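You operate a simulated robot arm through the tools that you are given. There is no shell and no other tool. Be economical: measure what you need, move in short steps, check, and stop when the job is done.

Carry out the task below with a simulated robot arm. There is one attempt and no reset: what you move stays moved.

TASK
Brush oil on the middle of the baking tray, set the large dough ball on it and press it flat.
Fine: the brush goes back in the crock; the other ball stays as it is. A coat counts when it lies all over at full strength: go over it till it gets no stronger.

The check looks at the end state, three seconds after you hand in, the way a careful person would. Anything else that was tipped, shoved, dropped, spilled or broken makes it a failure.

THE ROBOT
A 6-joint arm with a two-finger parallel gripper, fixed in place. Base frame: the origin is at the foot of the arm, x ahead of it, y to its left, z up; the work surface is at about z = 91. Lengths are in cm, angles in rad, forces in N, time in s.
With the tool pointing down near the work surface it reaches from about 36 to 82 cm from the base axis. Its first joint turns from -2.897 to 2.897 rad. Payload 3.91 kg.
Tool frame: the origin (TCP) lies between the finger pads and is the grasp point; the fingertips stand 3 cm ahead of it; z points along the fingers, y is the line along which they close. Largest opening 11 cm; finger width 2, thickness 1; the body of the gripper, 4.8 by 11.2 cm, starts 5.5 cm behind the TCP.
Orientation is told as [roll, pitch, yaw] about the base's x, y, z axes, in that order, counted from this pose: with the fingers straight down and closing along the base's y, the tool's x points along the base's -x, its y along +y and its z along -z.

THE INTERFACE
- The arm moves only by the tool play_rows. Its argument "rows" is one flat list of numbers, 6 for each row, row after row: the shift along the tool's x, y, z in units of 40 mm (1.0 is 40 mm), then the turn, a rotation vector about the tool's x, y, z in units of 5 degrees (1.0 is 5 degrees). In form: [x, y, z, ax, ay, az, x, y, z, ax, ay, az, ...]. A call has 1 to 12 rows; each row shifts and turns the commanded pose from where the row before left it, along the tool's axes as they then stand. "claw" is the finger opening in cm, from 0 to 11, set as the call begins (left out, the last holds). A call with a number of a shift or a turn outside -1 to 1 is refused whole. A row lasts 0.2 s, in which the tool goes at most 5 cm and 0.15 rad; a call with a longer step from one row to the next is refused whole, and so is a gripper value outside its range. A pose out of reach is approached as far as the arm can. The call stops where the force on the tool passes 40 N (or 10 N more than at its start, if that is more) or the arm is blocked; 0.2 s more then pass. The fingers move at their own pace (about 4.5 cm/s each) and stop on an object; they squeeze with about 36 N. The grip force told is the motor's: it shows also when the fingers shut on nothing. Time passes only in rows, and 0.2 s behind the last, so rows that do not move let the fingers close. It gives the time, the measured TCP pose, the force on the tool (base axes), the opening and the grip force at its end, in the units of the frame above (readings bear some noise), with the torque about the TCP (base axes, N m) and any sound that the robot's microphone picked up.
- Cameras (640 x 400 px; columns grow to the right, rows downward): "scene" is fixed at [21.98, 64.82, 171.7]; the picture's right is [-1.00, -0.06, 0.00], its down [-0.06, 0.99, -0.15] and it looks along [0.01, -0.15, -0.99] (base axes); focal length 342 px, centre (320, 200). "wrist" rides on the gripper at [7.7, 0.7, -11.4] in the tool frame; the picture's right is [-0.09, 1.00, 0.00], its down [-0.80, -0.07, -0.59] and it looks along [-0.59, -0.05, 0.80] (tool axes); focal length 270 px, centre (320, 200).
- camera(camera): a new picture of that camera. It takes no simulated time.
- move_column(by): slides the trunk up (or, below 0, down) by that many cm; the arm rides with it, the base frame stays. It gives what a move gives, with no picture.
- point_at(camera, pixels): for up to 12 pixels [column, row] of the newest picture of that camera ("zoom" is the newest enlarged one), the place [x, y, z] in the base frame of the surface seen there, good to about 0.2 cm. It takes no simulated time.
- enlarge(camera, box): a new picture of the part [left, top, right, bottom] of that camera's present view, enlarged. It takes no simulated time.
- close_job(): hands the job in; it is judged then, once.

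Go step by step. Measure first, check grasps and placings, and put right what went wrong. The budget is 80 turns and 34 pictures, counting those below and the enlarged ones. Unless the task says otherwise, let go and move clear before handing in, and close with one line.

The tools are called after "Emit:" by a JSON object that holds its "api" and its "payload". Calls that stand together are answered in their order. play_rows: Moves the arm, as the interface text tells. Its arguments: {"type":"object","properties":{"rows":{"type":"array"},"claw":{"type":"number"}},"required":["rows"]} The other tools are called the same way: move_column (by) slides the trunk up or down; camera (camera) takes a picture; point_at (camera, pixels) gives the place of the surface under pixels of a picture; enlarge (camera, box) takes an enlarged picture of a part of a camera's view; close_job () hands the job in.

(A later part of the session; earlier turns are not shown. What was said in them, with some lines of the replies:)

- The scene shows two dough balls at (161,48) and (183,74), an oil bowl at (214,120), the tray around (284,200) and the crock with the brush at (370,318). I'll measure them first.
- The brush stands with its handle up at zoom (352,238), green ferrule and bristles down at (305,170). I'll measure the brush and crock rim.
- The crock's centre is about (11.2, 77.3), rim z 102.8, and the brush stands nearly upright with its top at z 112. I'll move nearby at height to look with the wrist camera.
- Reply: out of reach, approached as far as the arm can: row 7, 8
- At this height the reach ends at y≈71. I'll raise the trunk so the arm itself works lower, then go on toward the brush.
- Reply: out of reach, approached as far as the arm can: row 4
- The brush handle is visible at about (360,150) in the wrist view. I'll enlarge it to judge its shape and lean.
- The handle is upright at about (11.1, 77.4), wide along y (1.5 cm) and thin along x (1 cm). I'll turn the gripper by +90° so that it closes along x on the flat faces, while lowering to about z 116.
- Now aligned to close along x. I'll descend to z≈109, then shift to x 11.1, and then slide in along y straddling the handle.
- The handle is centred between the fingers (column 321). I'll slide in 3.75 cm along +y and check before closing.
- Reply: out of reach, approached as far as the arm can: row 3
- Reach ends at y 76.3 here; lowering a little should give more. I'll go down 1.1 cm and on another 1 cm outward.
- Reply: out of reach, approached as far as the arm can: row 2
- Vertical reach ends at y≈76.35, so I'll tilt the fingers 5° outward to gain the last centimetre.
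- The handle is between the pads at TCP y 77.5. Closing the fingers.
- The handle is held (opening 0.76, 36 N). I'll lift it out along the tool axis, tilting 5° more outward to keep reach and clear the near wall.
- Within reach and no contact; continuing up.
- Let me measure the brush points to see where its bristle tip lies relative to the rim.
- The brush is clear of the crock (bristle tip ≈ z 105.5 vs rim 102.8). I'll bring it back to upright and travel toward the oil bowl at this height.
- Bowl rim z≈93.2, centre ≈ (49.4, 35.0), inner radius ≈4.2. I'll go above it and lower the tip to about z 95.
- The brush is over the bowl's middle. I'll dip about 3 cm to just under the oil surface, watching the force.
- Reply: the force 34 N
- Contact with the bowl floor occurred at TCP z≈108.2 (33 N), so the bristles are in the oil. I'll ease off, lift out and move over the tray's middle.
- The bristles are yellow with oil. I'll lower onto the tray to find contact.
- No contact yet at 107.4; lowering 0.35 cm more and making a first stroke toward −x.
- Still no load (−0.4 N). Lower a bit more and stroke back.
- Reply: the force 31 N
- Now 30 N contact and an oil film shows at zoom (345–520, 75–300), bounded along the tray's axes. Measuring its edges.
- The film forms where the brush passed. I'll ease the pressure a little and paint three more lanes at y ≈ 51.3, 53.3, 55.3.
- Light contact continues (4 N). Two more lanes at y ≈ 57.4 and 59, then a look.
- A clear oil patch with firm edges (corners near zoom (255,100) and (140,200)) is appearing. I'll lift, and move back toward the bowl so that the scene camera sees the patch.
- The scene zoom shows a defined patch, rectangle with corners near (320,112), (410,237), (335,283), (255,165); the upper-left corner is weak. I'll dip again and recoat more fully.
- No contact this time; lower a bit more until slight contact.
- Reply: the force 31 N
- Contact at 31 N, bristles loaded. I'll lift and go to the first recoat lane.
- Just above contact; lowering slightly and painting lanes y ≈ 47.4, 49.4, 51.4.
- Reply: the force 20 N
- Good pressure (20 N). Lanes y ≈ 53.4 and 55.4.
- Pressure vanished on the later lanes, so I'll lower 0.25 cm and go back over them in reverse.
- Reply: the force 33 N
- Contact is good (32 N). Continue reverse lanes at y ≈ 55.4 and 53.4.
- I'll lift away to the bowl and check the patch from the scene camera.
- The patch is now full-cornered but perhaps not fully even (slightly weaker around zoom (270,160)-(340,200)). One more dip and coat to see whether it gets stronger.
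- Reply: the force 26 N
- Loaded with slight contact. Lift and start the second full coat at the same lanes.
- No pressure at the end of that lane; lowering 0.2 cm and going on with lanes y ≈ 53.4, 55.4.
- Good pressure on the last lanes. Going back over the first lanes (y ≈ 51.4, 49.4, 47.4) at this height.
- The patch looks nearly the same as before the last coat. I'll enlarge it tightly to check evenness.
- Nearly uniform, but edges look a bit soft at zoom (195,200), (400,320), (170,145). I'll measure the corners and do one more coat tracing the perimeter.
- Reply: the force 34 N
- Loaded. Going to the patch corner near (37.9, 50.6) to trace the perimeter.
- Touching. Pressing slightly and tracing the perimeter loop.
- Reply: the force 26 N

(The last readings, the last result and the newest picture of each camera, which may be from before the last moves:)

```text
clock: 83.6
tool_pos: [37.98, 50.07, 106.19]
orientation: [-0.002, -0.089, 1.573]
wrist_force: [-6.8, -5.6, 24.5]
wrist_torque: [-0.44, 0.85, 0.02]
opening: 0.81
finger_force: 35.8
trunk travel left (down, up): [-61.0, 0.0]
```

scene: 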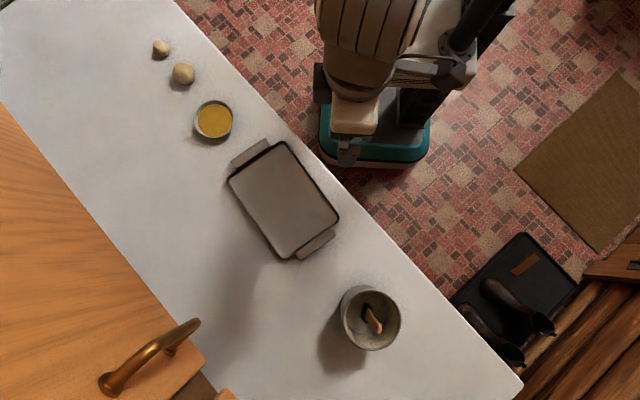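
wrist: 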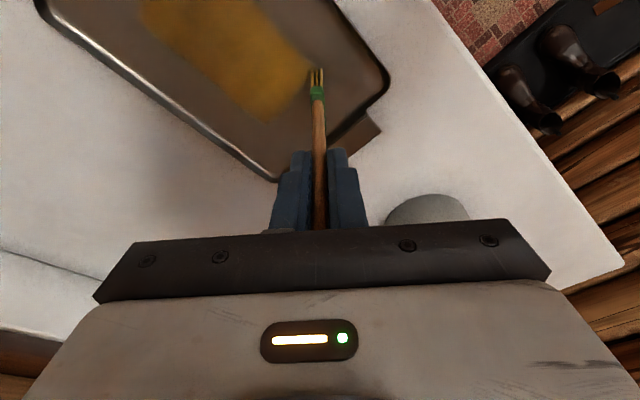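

Good contact throughout. Two inner passes along the long axis, then lift.

Emit:
{"api": "play_rows", "payload": {"rows": [0.35, 0.45, -0.03, 0, 0, 0, -0.585, 0.469, 0.051, 0, 0, 0, -0.585, 0.469, 0.051, 0, 0, 0, -0.585, 0.469, 0.051, 0, 0, 0, -0.585, 0.469, 0.051, 0, 0, 0, 0.4, 0.5, -0.035, 0, 0, 0, 0.585, -0.469, -0.051, 0, 0, 0, 0.585, -0.469, -0.051, 0, 0, 0, 0.585, -0.469, -0.051, 0, 0, 0, 0.585, -0.469, -0.051, 0, 0, 0]}}

Emit:
{"api": "play_rows", "payload": {"rows": [-0.06, 0, -0.68, 0, 0, 0, -0.06, 0, -0.68, 0, 0, 0, -0.06, 0, -0.68, 0, 0, 0, -0.06, 0, -0.68, 0, 0, 0, 0.775, -0.8, -0.068, 0, 0, 0, 0.775, -0.8, -0.068, 0, 0, 0, 0.775, -0.8, -0.068, 0, 0, 0, 0.775, -0.8, -0.068, 0, 0, 0, 0, 0, 0, 0, 0, 0]}}

Emit:
{"api": "enlarge", "payload": {"camera": "scene", "box": [255, 160, 315, 235]}}

```text
clock: 85.8
tool_pos: [34.34, 47.43, 106.38]
orientation: [-0.001, -0.088, 1.571]
wrist_force: [0.7, -0.1, -1.2]
wrist_torque: [0.02, -0.01, -0.02]
opening: 0.75
finger_force: 35.8
trunk travel left (down, up): [-61.0, 0.0]
```

```text
clock: 87.8
tool_pos: [47.47, 35.28, 117.39]
orientation: [-0.001, -0.087, 1.574]
wrist_force: [0.2, 0.4, -0.4]
wrist_torque: [0.0, -0.02, 0.0]
opening: 0.76
finger_force: 36.0
trunk travel left (down, up): [-61.0, 0.0]
```

```text
5.33 times, centred on (285, 198) of scene
```

zoom: 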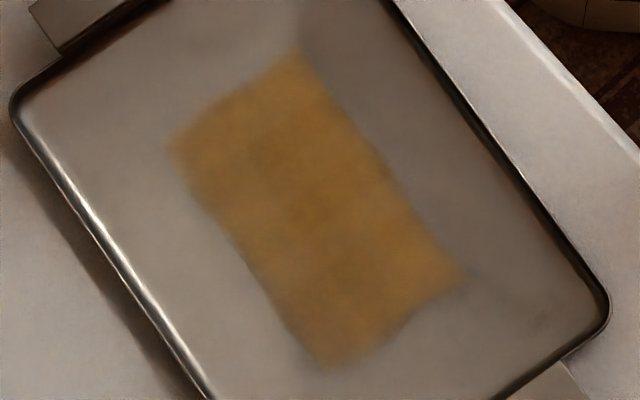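

The edges and strength are unchanged from before, so the coat is saturated. Now the brush goes back to the crock at height.

Emit:
{"api": "play_rows", "payload": {"rows": [-0.08, 0, -0.92, 0, 0, 0, -0.859, 0.825, 0.075, 0, 0, 0, -0.859, 0.825, 0.075, 0, 0, 0, -0.859, 0.825, 0.075, 0, 0, 0, -0.859, 0.825, 0.075, 0, 0, 0, -0.859, 0.825, 0.075, 0, 0, 0, -0.859, 0.825, 0.075, 0, 0, 0, -0.859, 0.825, 0.075, 0, 0, 0, -0.859, 0.825, 0.075, 0, 0, 0, -0.859, 0.825, 0.075, 0, 0, 0, -0.859, 0.825, 0.075, 0, 0, 0, -0.859, 0.825, 0.075, 0, 0, 0]}}

Emit:
{"api": "play_rows", "payload": {"rows": [0, 0, 0, 0, -1, 0, -0.25, 0, 0.02, 0, 0, 0, -0.25, 0, 0.02, 0, 0, 0, 0, 0, 0, 0, 0, 0]}}

Emit:
{"api": "camera", "payload": {"camera": "wrist"}}

```text
clock: 90.4
tool_pos: [10.76, 73.54, 120.5]
orientation: [-0.003, -0.085, 1.57]
wrist_force: [0.3, 0.3, 0.1]
wrist_torque: [-0.04, 0.01, -0.02]
opening: 0.78
finger_force: 36.2
trunk travel left (down, up): [-61.0, 0.0]
```

```text
clock: 91.4
tool_pos: [10.81, 75.07, 121.04]
orientation: [0.0, -0.174, 1.571]
wrist_force: [-0.3, -0.3, 0.2]
wrist_torque: [-0.03, 0.02, 0.0]
opening: 0.77
finger_force: 35.8
trunk travel left (down, up): [-61.0, 0.0]
```

```text
11 pictures are left
```

wrist: 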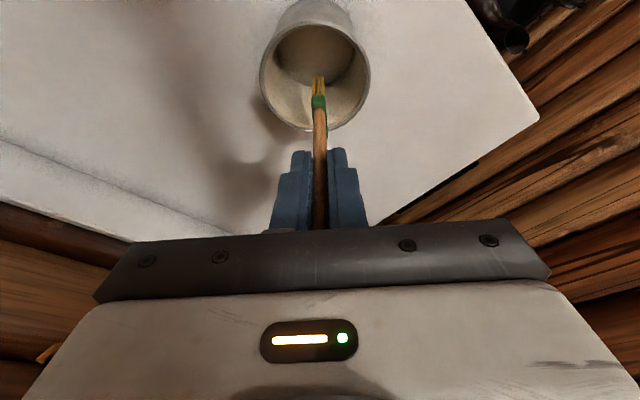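

Same place as when it came out. Descending along the reverse path.

Emit:
{"api": "play_rows", "payload": {"rows": [0, 0, 0.45, 0, 0, 0, 0, 0, 0.45, 0, 0, 0, 0, 0, 0.45, 0, 0, 0, 0, 0, 0.45, 0, 0, 0, 0, 0, 0.43, 0, 0, 0, 0, 0, 0.43, 0, 0, 0, 0, 0, 0.36, 0, 0.5, 0, 0, 0, 0.36, 0, 0.5, 0, 0, 0, 0, 0, 0, 0]}}

```text
clock: 93.4
tool_pos: [10.56, 77.09, 107.83]
orientation: [0.001, -0.087, 1.57]
wrist_force: [0.2, 0.3, 0.1]
wrist_torque: [-0.01, -0.02, -0.02]
opening: 0.75
finger_force: 36.0
trunk travel left (down, up): [-61.0, 0.0]
```

Inside the crock with no contact. Centre slightly and lower gently until it touches the floor.

Emit:
{"api": "play_rows", "payload": {"rows": [0, -0.12, 0.08, 0, 0, 0, 0.01, 0, 0.07, 0, 0, 0, 0.005, 0, 0.06, 0, 0, 0, 0, 0, 0, 0, 0, 0]}}

```text
clock: 94.4
tool_pos: [11.2, 77.19, 107.01]
orientation: [0.0, -0.087, 1.57]
wrist_force: [-1.8, -0.8, -0.5]
wrist_torque: [0.0, 0.0, -0.01]
opening: 0.76
finger_force: 36.1
trunk travel left (down, up): [-61.0, 0.0]
```

Emit:
{"api": "play_rows", "payload": {"rows": [0.003, 0, 0.04, 0, 0, 0, 0.003, 0, 0.03, 0, 0, 0, 0, 0, 0, 0, 0, 0]}}

```text
clock: 95.2
tool_pos: [11.29, 77.26, 106.78]
orientation: [0.001, -0.088, 1.571]
wrist_force: [-0.9, -0.9, 3.4]
wrist_torque: [-0.03, 0.04, 0.02]
opening: 0.79
finger_force: 35.7
trunk travel left (down, up): [-61.0, 0.0]
```

Light floor contact (3.4 N). Opening the fingers.

Emit:
{"api": "play_rows", "payload": {"rows": [0, 0, 0, 0, 0, 0, 0, 0, 0, 0, 0, 0, 0, 0, 0, 0, 0, 0, 0, 0, 0, 0, 0, 0], "claw": 4}}

Emit:
{"api": "camera", "payload": {"camera": "wrist"}}

```text
clock: 96.2
tool_pos: [11.17, 77.24, 106.71]
orientation: [-0.002, -0.087, 1.571]
wrist_force: [0.2, 0.2, 0.0]
wrist_torque: [0.0, -0.01, -0.01]
opening: 3.99
finger_force: 0.0
trunk travel left (down, up): [-61.0, 0.0]
```

```text
10 pictures are left
```

wrist: 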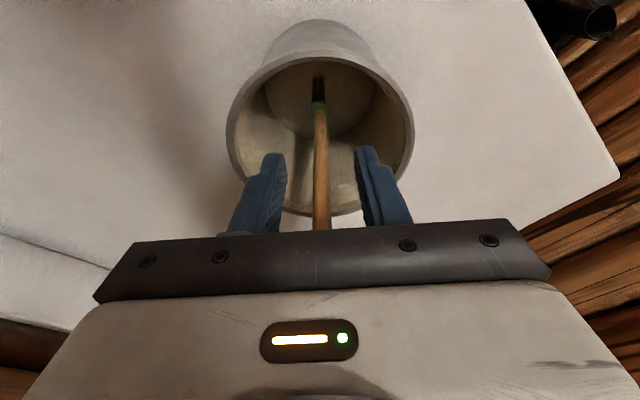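

The brush stands by itself in the crock. Backing straight out along −y, then up.

Emit:
{"api": "play_rows", "payload": {"rows": [0.5, 0, -0.1, 0, 0, 0, 0.6, 0, -0.1, 0, 0, 0, 0.8, 0, -0.2, 0, 0, 0, 0, 0, -0.9, 0, 0, 0, 0.9, 0, -0.6, 0, 0, 0, 0.5, -0.8, -0.6, 0, 0, 0, 0, 0, 0, 0, 0, 0]}}

Emit:
{"api": "camera", "payload": {"camera": "scene"}}

```text
clock: 97.8
tool_pos: [14.33, 62.98, 115.25]
orientation: [0.0, -0.087, 1.572]
wrist_force: [-0.6, -0.6, -0.5]
wrist_torque: [0.04, -0.02, -0.01]
opening: 3.99
finger_force: 0.1
trunk travel left (down, up): [-61.0, 0.0]
```

```text
9 pictures are left
```

scene: 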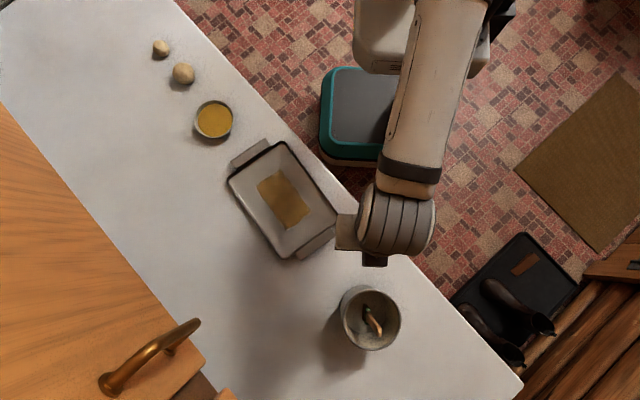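

Brush is in the crock. Now I measure the large ball at (183,74).

Emit:
{"api": "enlarge", "payload": {"camera": "scene", "box": [140, 35, 220, 95]}}

```text
6.67 times, centred on (180, 65) of scene
```

zoom: 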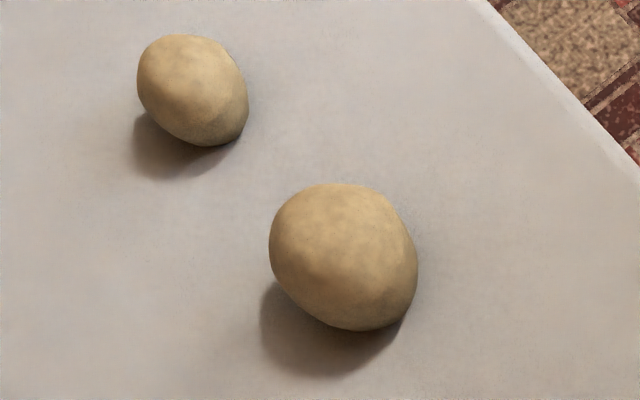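

Emit:
{"api": "point_at", "payload": {"camera": "zoom", "pixels": [[345, 255], [320, 225], [275, 255], [410, 255], [345, 190], [345, 322], [300, 205], [400, 305], [370, 230], [310, 260]]}}

```text
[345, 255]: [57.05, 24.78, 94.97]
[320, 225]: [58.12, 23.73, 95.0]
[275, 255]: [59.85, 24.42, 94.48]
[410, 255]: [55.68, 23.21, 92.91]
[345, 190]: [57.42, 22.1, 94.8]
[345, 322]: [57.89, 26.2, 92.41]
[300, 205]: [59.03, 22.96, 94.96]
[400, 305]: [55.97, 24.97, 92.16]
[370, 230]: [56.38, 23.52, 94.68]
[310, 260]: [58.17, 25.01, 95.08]
```

The ball's centre is about (57.8, 24.1), diameter ≈4.3, top z 95.2. I'll make the tool vertical and travel above it with the fingers open 7 cm.

Emit:
{"api": "play_rows", "payload": {"rows": [0, 0, 0, 0, 1, 0, 0.8, -0.9, 0, 0, 0, 0, 0.8, -0.9, 0, 0, 0, 0, 0.8, -0.9, 0, 0, 0, 0, 0.8, -0.9, 0, 0, 0, 0, 0.8, -0.9, 0, 0, 0, 0, 0.8, -0.9, 0, 0, 0, 0, 0.8, -0.9, 0, 0, 0, 0, 0.8, -0.9, 0, 0, 0, 0, 0.8, -0.9, 0, 0, 0, 0, 0.8, -0.9, 0, 0, 0, 0, 0.8, -0.9, 0, 0, 0, 0], "claw": 7}}

Emit:
{"api": "play_rows", "payload": {"rows": [0.9, -0.9, 0, 0, 0, 0, 0, 0, 0.85, 0, 0, 0, 0, 0, 0.85, 0, 0, 0, 0, 0, 0.85, 0, 0, 0, 0, 0, 0, 0, 0, 0]}}

Emit:
{"api": "camera", "payload": {"camera": "wrist"}}

```text
clock: 100.4
tool_pos: [54.03, 27.98, 115.49]
orientation: [-0.001, 0.0, 1.573]
wrist_force: [0.7, -0.3, -0.2]
wrist_torque: [0.01, 0.03, 0.02]
opening: 7.01
finger_force: 0.1
trunk travel left (down, up): [-61.0, 0.0]
```

```text
refused: row 1 steps farther than a row can; nothing moved
```

```text
7 pictures are left
```

wrist: 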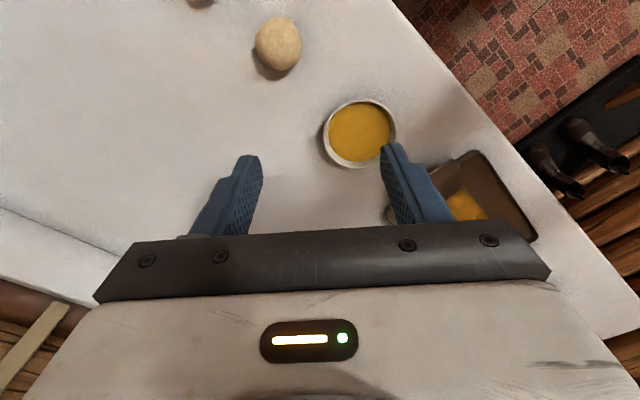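

The step was too long; splitting it. Moving over the ball and down to z≈100, tips still above the ball.

Emit:
{"api": "play_rows", "payload": {"rows": [0.485, -0.47, 0, 0, 0, 0, 0.485, -0.47, 0, 0, 0, 0, 0, 0, 0.95, 0, 0, 0, 0, 0, 0.95, 0, 0, 0, 0, 0, 0.95, 0, 0, 0, 0, 0, 0.95, 0, 0, 0, 0, 0, 0, 0, 0, 0]}}

Emit:
{"api": "camera", "payload": {"camera": "wrist"}}

```text
clock: 102.0
tool_pos: [57.81, 24.01, 100.19]
orientation: [0.0, 0.001, 1.573]
wrist_force: [-0.2, -0.4, -0.6]
wrist_torque: [0.02, 0.0, 0.02]
opening: 7.0
finger_force: 0.1
trunk travel left (down, up): [-61.0, 0.0]
```

```text
6 pictures are left
```

wrist: 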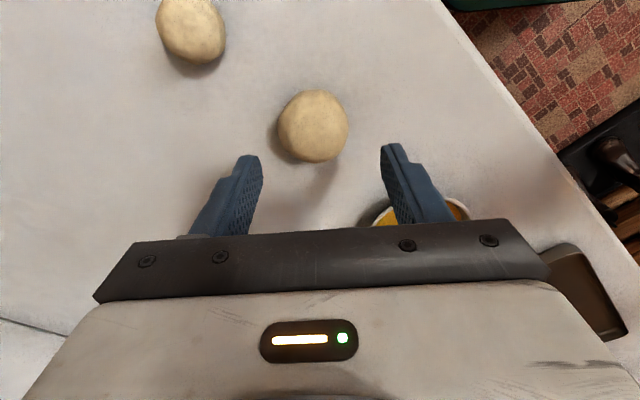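

The ball lies between the fingers, slightly off. Measuring its outline for a fine correction.

Emit:
{"api": "point_at", "payload": {"camera": "wrist", "pixels": [[313, 95], [313, 155], [281, 128], [345, 128], [313, 125]]}}

```text
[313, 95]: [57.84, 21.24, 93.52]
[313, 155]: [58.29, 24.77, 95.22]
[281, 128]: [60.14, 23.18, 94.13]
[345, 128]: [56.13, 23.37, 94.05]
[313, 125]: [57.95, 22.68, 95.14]
```

Centre is about (58.1, 23.7). Correcting and descending to z≈94.4.

Emit:
{"api": "play_rows", "payload": {"rows": [0.08, -0.07, 0.4, 0, 0, 0, 0, 0, 0.5, 0, 0, 0, 0, 0, 0.45, 0, 0, 0, 0, 0, 0.08, 0, 0, 0, 0, 0, 0, 0, 0, 0]}}

Emit:
{"api": "play_rows", "payload": {"rows": [0, 0, 0, 0, 0, 0, 0, 0, 0, 0, 0, 0, 0, 0, 0, 0, 0, 0, 0, 0, 0, 0, 0, 0], "claw": 3.6}}

```text
clock: 103.2
tool_pos: [58.01, 23.9, 94.55]
orientation: [0.001, 0.0, 1.571]
wrist_force: [0.1, -0.1, -0.3]
wrist_torque: [0.03, 0.04, -0.02]
opening: 7.0
finger_force: 0.0
trunk travel left (down, up): [-61.0, 0.0]
```

```text
clock: 104.2
tool_pos: [57.97, 23.89, 94.48]
orientation: [0.001, 0.0, 1.571]
wrist_force: [0.7, -0.6, 0.3]
wrist_torque: [0.02, 0.0, 0.02]
opening: 4.93
finger_force: 36.0
trunk travel left (down, up): [-61.0, 0.0]
```

Ball held at 4.93 cm, 36 N. Lifting 8 cm and carrying it over the oiled patch.

Emit:
{"api": "play_rows", "payload": {"rows": [0, 0, -0.6, 0, 0, 0, 0, 0, -0.7, 0, 0, 0, 0, 0, -0.7, 0, 0, 0, -0.814, 0.744, 0, 0, 0, 0, -0.814, 0.744, 0, 0, 0, 0, -0.814, 0.744, 0, 0, 0, 0, -0.814, 0.744, 0, 0, 0, 0, -0.814, 0.744, 0, 0, 0, 0, -0.814, 0.744, 0, 0, 0, 0, -0.814, 0.744, 0, 0, 0, 0, -0.814, 0.744, 0, 0, 0, 0, -0.814, 0.744, 0, 0, 0, 0]}}

Emit:
{"api": "camera", "payload": {"camera": "wrist"}}

```text
clock: 106.8
tool_pos: [31.02, 53.08, 102.02]
orientation: [-0.002, 0.0, 1.571]
wrist_force: [-0.2, -0.4, -0.6]
wrist_torque: [-0.03, -0.01, -0.02]
opening: 4.9
finger_force: 36.0
trunk travel left (down, up): [-61.0, 0.0]
```

```text
5 pictures are left
```

wrist: 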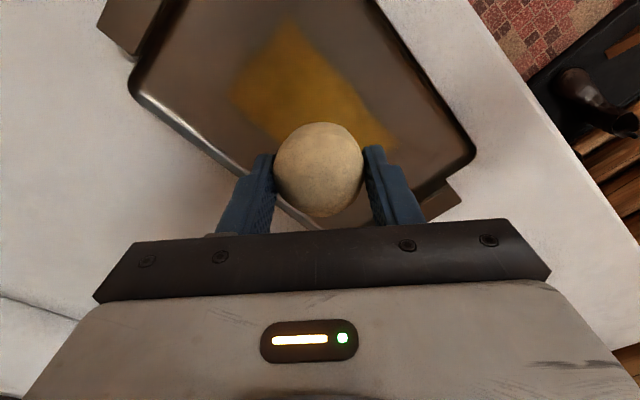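

Ball is held above the patch. Lowering to just touch the tray.

Emit:
{"api": "play_rows", "payload": {"rows": [0, 0, 0.6, 0, 0, 0, 0, 0, 0.6, 0, 0, 0, 0, 0, 0.4, 0, 0, 0, 0, 0, 0.14, 0, 0, 0, 0, 0, 0, 0, 0, 0]}}

```text
clock: 108.0
tool_pos: [31.26, 53.23, 95.32]
orientation: [-0.001, 0.0, 1.57]
wrist_force: [0.2, 0.3, -0.7]
wrist_torque: [-0.02, 0.0, 0.02]
opening: 4.93
finger_force: 35.6
trunk travel left (down, up): [-61.0, 0.0]
```

Emit:
{"api": "play_rows", "payload": {"rows": [0, 0, 0.06, 0, 0, 0, 0, 0, 0.05, 0, 0, 0, 0, 0, 0, 0, 0, 0]}}

```text
clock: 108.8
tool_pos: [31.37, 53.25, 95.05]
orientation: [0.0, -0.001, 1.571]
wrist_force: [0.2, 0.2, -0.7]
wrist_torque: [-0.04, 0.03, 0.01]
opening: 4.93
finger_force: 35.7
trunk travel left (down, up): [-61.0, 0.0]
```

Nearly touching; a touch lower, then open to 7.5 cm.

Emit:
{"api": "play_rows", "payload": {"rows": [0, 0, 0.03, 0, 0, 0, 0, 0, 0, 0, 0, 0]}}

Emit:
{"api": "play_rows", "payload": {"rows": [0, 0, 0, 0, 0, 0, 0, 0, 0, 0, 0, 0, 0, 0, 0, 0, 0, 0, 0, 0, 0, 0, 0, 0], "claw": 7.5}}

Emit:
{"api": "play_rows", "payload": {"rows": [0, 0, -0.5, 0, 0, 0, 0, 0, -0.7, 0, 0, 0, 0, 0, -0.7, 0, 0, 0, 0, 0, 0, 0, 0, 0]}}

Emit:
{"api": "camera", "payload": {"camera": "wrist"}}

```text
clock: 109.4
tool_pos: [31.28, 53.28, 95.02]
orientation: [0.001, 0.0, 1.57]
wrist_force: [0.1, 0.2, -0.5]
wrist_torque: [-0.01, 0.02, 0.0]
opening: 4.93
finger_force: 36.1
trunk travel left (down, up): [-61.0, 0.0]
```

```text
clock: 110.4
tool_pos: [31.31, 53.19, 95.02]
orientation: [0.0, 0.0, 1.572]
wrist_force: [-0.1, -0.5, 0.2]
wrist_torque: [0.01, -0.02, -0.01]
opening: 7.48
finger_force: 0.0
trunk travel left (down, up): [-61.0, 0.0]
```

```text
clock: 111.4
tool_pos: [30.99, 53.23, 102.6]
orientation: [0.001, -0.001, 1.571]
wrist_force: [-0.3, -0.3, -0.6]
wrist_torque: [-0.01, 0.0, -0.04]
opening: 7.5
finger_force: 0.0
trunk travel left (down, up): [-61.0, 0.0]
```

```text
4 pictures are left
```

wrist: 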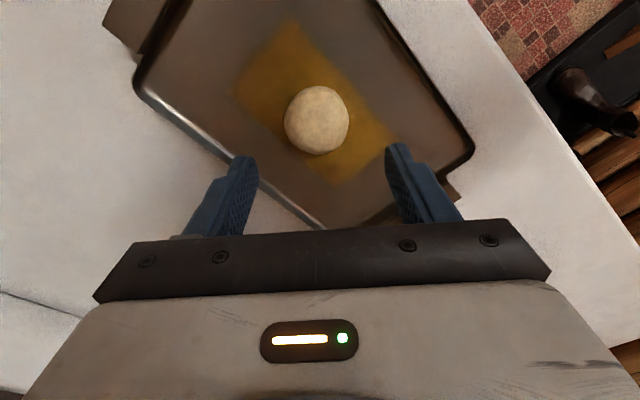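

The ball sits on the patch at (316,120). Measuring its centre, and closing the fingers for pressing.

Emit:
{"api": "point_at", "payload": {"camera": "wrist", "pixels": [[316, 90], [316, 148], [288, 122], [346, 122], [316, 120], [316, 130]]}}

Emit:
{"api": "play_rows", "payload": {"rows": [0, 0, 0, 0, 0, 0, 0, 0, 0, 0, 0, 0, 0, 0, 0, 0, 0, 0, 0, 0, 0, 0, 0, 0, 0, 0, 0, 0, 0, 0], "claw": 0}}

```text
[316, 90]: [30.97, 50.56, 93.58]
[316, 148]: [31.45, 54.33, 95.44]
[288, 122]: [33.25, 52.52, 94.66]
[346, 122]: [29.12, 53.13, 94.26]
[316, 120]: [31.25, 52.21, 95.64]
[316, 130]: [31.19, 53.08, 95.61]
```

```text
clock: 112.6
tool_pos: [31.06, 53.21, 102.57]
orientation: [0.0, -0.001, 1.571]
wrist_force: [0.2, 0.6, -0.4]
wrist_torque: [0.0, -0.01, -0.02]
opening: 0.0
finger_force: 30.6
trunk travel left (down, up): [-61.0, 0.0]
```

Ball centre ≈ (31.2, 52.9), top z 95.65. Descend with closed fingers and press slowly.

Emit:
{"api": "play_rows", "payload": {"rows": [0.07, -0.03, 0.5, 0, 0, 0, 0, 0, 0.35, 0, 0, 0, 0, 0, 0.08, 0, 0, 0, 0, 0, 0.08, 0, 0, 0, 0, 0, 0.08, 0, 0, 0, 0, 0, 0.08, 0, 0, 0, 0, 0, 0, 0, 0, 0]}}

```text
clock: 114.2
tool_pos: [31.39, 52.97, 97.82]
orientation: [0.001, -0.001, 1.571]
wrist_force: [-0.2, 0.0, 0.3]
wrist_torque: [0.0, 0.02, 0.02]
opening: 0.03
finger_force: 35.9
trunk travel left (down, up): [-61.0, 0.0]
```

Tips are already at z 94.8, below the former top, with little force – the dough yields. Press further.

Emit:
{"api": "play_rows", "payload": {"rows": [0, 0, 0.08, 0, 0, 0, 0, 0, 0.08, 0, 0, 0, 0, 0, 0.08, 0, 0, 0, 0, 0, 0.08, 0, 0, 0, 0, 0, 0, 0, 0, 0]}}

Emit:
{"api": "enlarge", "payload": {"camera": "wrist", "box": [220, 40, 420, 240]}}

```text
clock: 115.4
tool_pos: [31.41, 52.94, 96.66]
orientation: [0.0, 0.004, 1.571]
wrist_force: [0.6, 0.1, 1.0]
wrist_torque: [0.01, 0.03, 0.0]
opening: 0.0
finger_force: 35.9
trunk travel left (down, up): [-61.0, 0.0]
```

```text
2.00 times, centred on (320, 140) of wrist
```

zoom: 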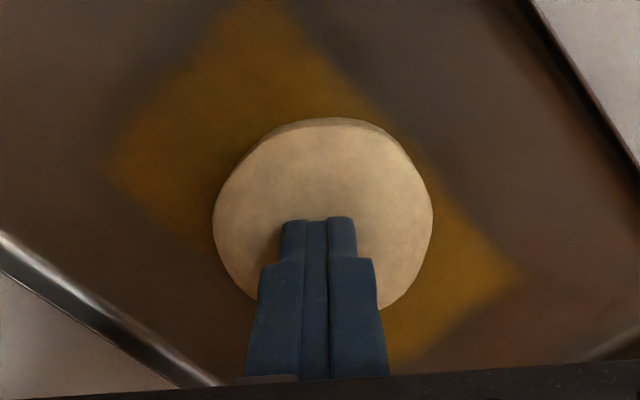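

The whole ball flattens into a disc; it's about 2.3 cm thick now. Pressing a further 1 cm.

Emit:
{"api": "play_rows", "payload": {"rows": [0, 0, 0.07, 0, 0, 0, 0, 0, 0.07, 0, 0, 0, 0, 0, 0.07, 0, 0, 0, 0, 0, 0.05, 0, 0, 0, 0, 0, 0, 0, 0, 0]}}

```text
clock: 116.6
tool_pos: [31.41, 52.89, 95.98]
orientation: [-0.003, -0.007, 1.572]
wrist_force: [-0.1, 2.5, 29.7]
wrist_torque: [0.03, -0.02, -0.01]
opening: 0.01
finger_force: 36.0
trunk travel left (down, up): [-61.0, 0.0]
```

Resistance rises to 30 N at tip z≈93.0. I'll press a bit more to see whether it yields further.

Emit:
{"api": "play_rows", "payload": {"rows": [0, 0, 0.02, 0, 0, 0, 0, 0, 0.03, 0, 0, 0, 0, 0, 0, 0, 0, 0, 0, 0, 0, 0, 0, 0]}}

```text
clock: 117.1
tool_pos: [31.32, 52.99, 96.01]
orientation: [-0.003, -0.008, 1.573]
wrist_force: [-4.5, -6.8, 15.6]
wrist_torque: [-0.33, 0.16, 0.01]
opening: 0.0
finger_force: 35.4
trunk travel left (down, up): [-61.0, 0.0]
stopped in row 2: the force on the tool passed its limit at 42 N (the readings are from after the stop); the commanded pose is now the measured one
```

It no longer yields at 42 N, so it has reached its final thickness. Lifting off and checking.

Emit:
{"api": "play_rows", "payload": {"rows": [0, 0, -0.3, 0, 0, 0, 0, 0, -0.7, 0, 0, 0, 0, 0, -0.9, 0, 0, 0, 0.6, 0, -0.6, 0, 0, 0, 0.9, 0, 0, 0, 0, 0, 0.9, 0, 0, 0, 0, 0, 0.9, 0, 0, 0, 0, 0, 0.9, 0, 0, 0, 0, 0, 0, 0, 0, 0, 0, 0]}}

Emit:
{"api": "camera", "payload": {"camera": "scene"}}

```text
clock: 119.1
tool_pos: [31.57, 35.98, 105.65]
orientation: [-0.005, -0.005, 1.572]
wrist_force: [0.3, 0.1, -0.6]
wrist_torque: [0.0, 0.01, 0.0]
opening: 0.02
finger_force: 36.1
trunk travel left (down, up): [-61.0, 0.0]
```

```text
2 pictures are left
```

scene: 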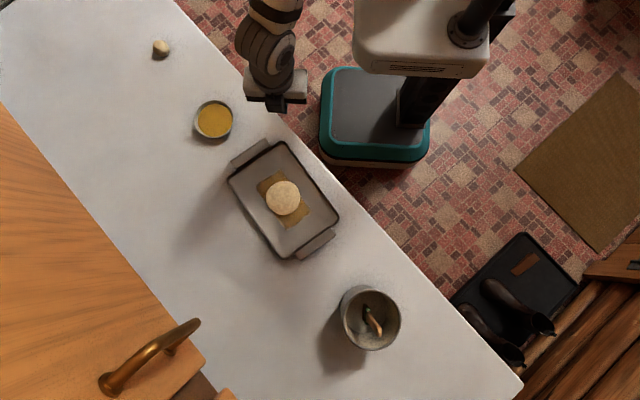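

Emit:
{"api": "enlarge", "payload": {"camera": "scene", "box": [255, 160, 315, 235]}}

Emit:
{"api": "point_at", "payload": {"camera": "scene", "pixels": [[283, 198], [275, 190], [292, 205], [283, 184], [283, 212], [161, 46]]}}

```text
5.33 times, centred on (285, 198) of scene
```

zoom: 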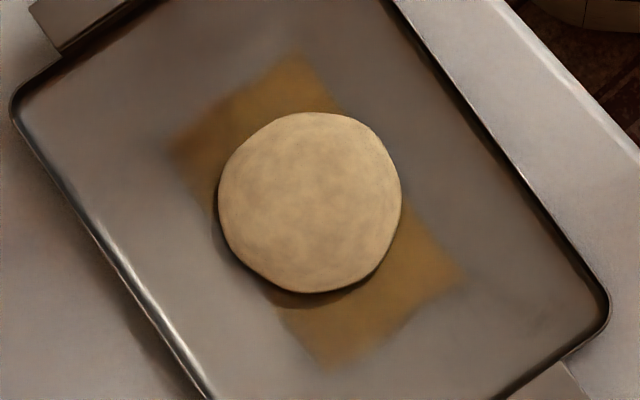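

```text
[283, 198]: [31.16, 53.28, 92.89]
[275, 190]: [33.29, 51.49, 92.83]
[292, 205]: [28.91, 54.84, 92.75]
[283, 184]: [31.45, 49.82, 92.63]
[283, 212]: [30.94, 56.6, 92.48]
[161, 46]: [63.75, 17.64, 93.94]
```

The dough is a flat, even disc (top z≈92.8, about 1.5 cm thick) centred on the oiled patch. The small ball, bowl and crock with the brush are in place and the arm is clear, so I'm handing in.

Emit:
{"api": "close_job", "payload": {}}

```text
The job is handed in.
```

The middle of the tray is oiled, and the large dough ball sits on it pressed into a flat disc about 1.5 cm thick. The brush is back in the crock, the small ball was not touched, and the job is handed in.
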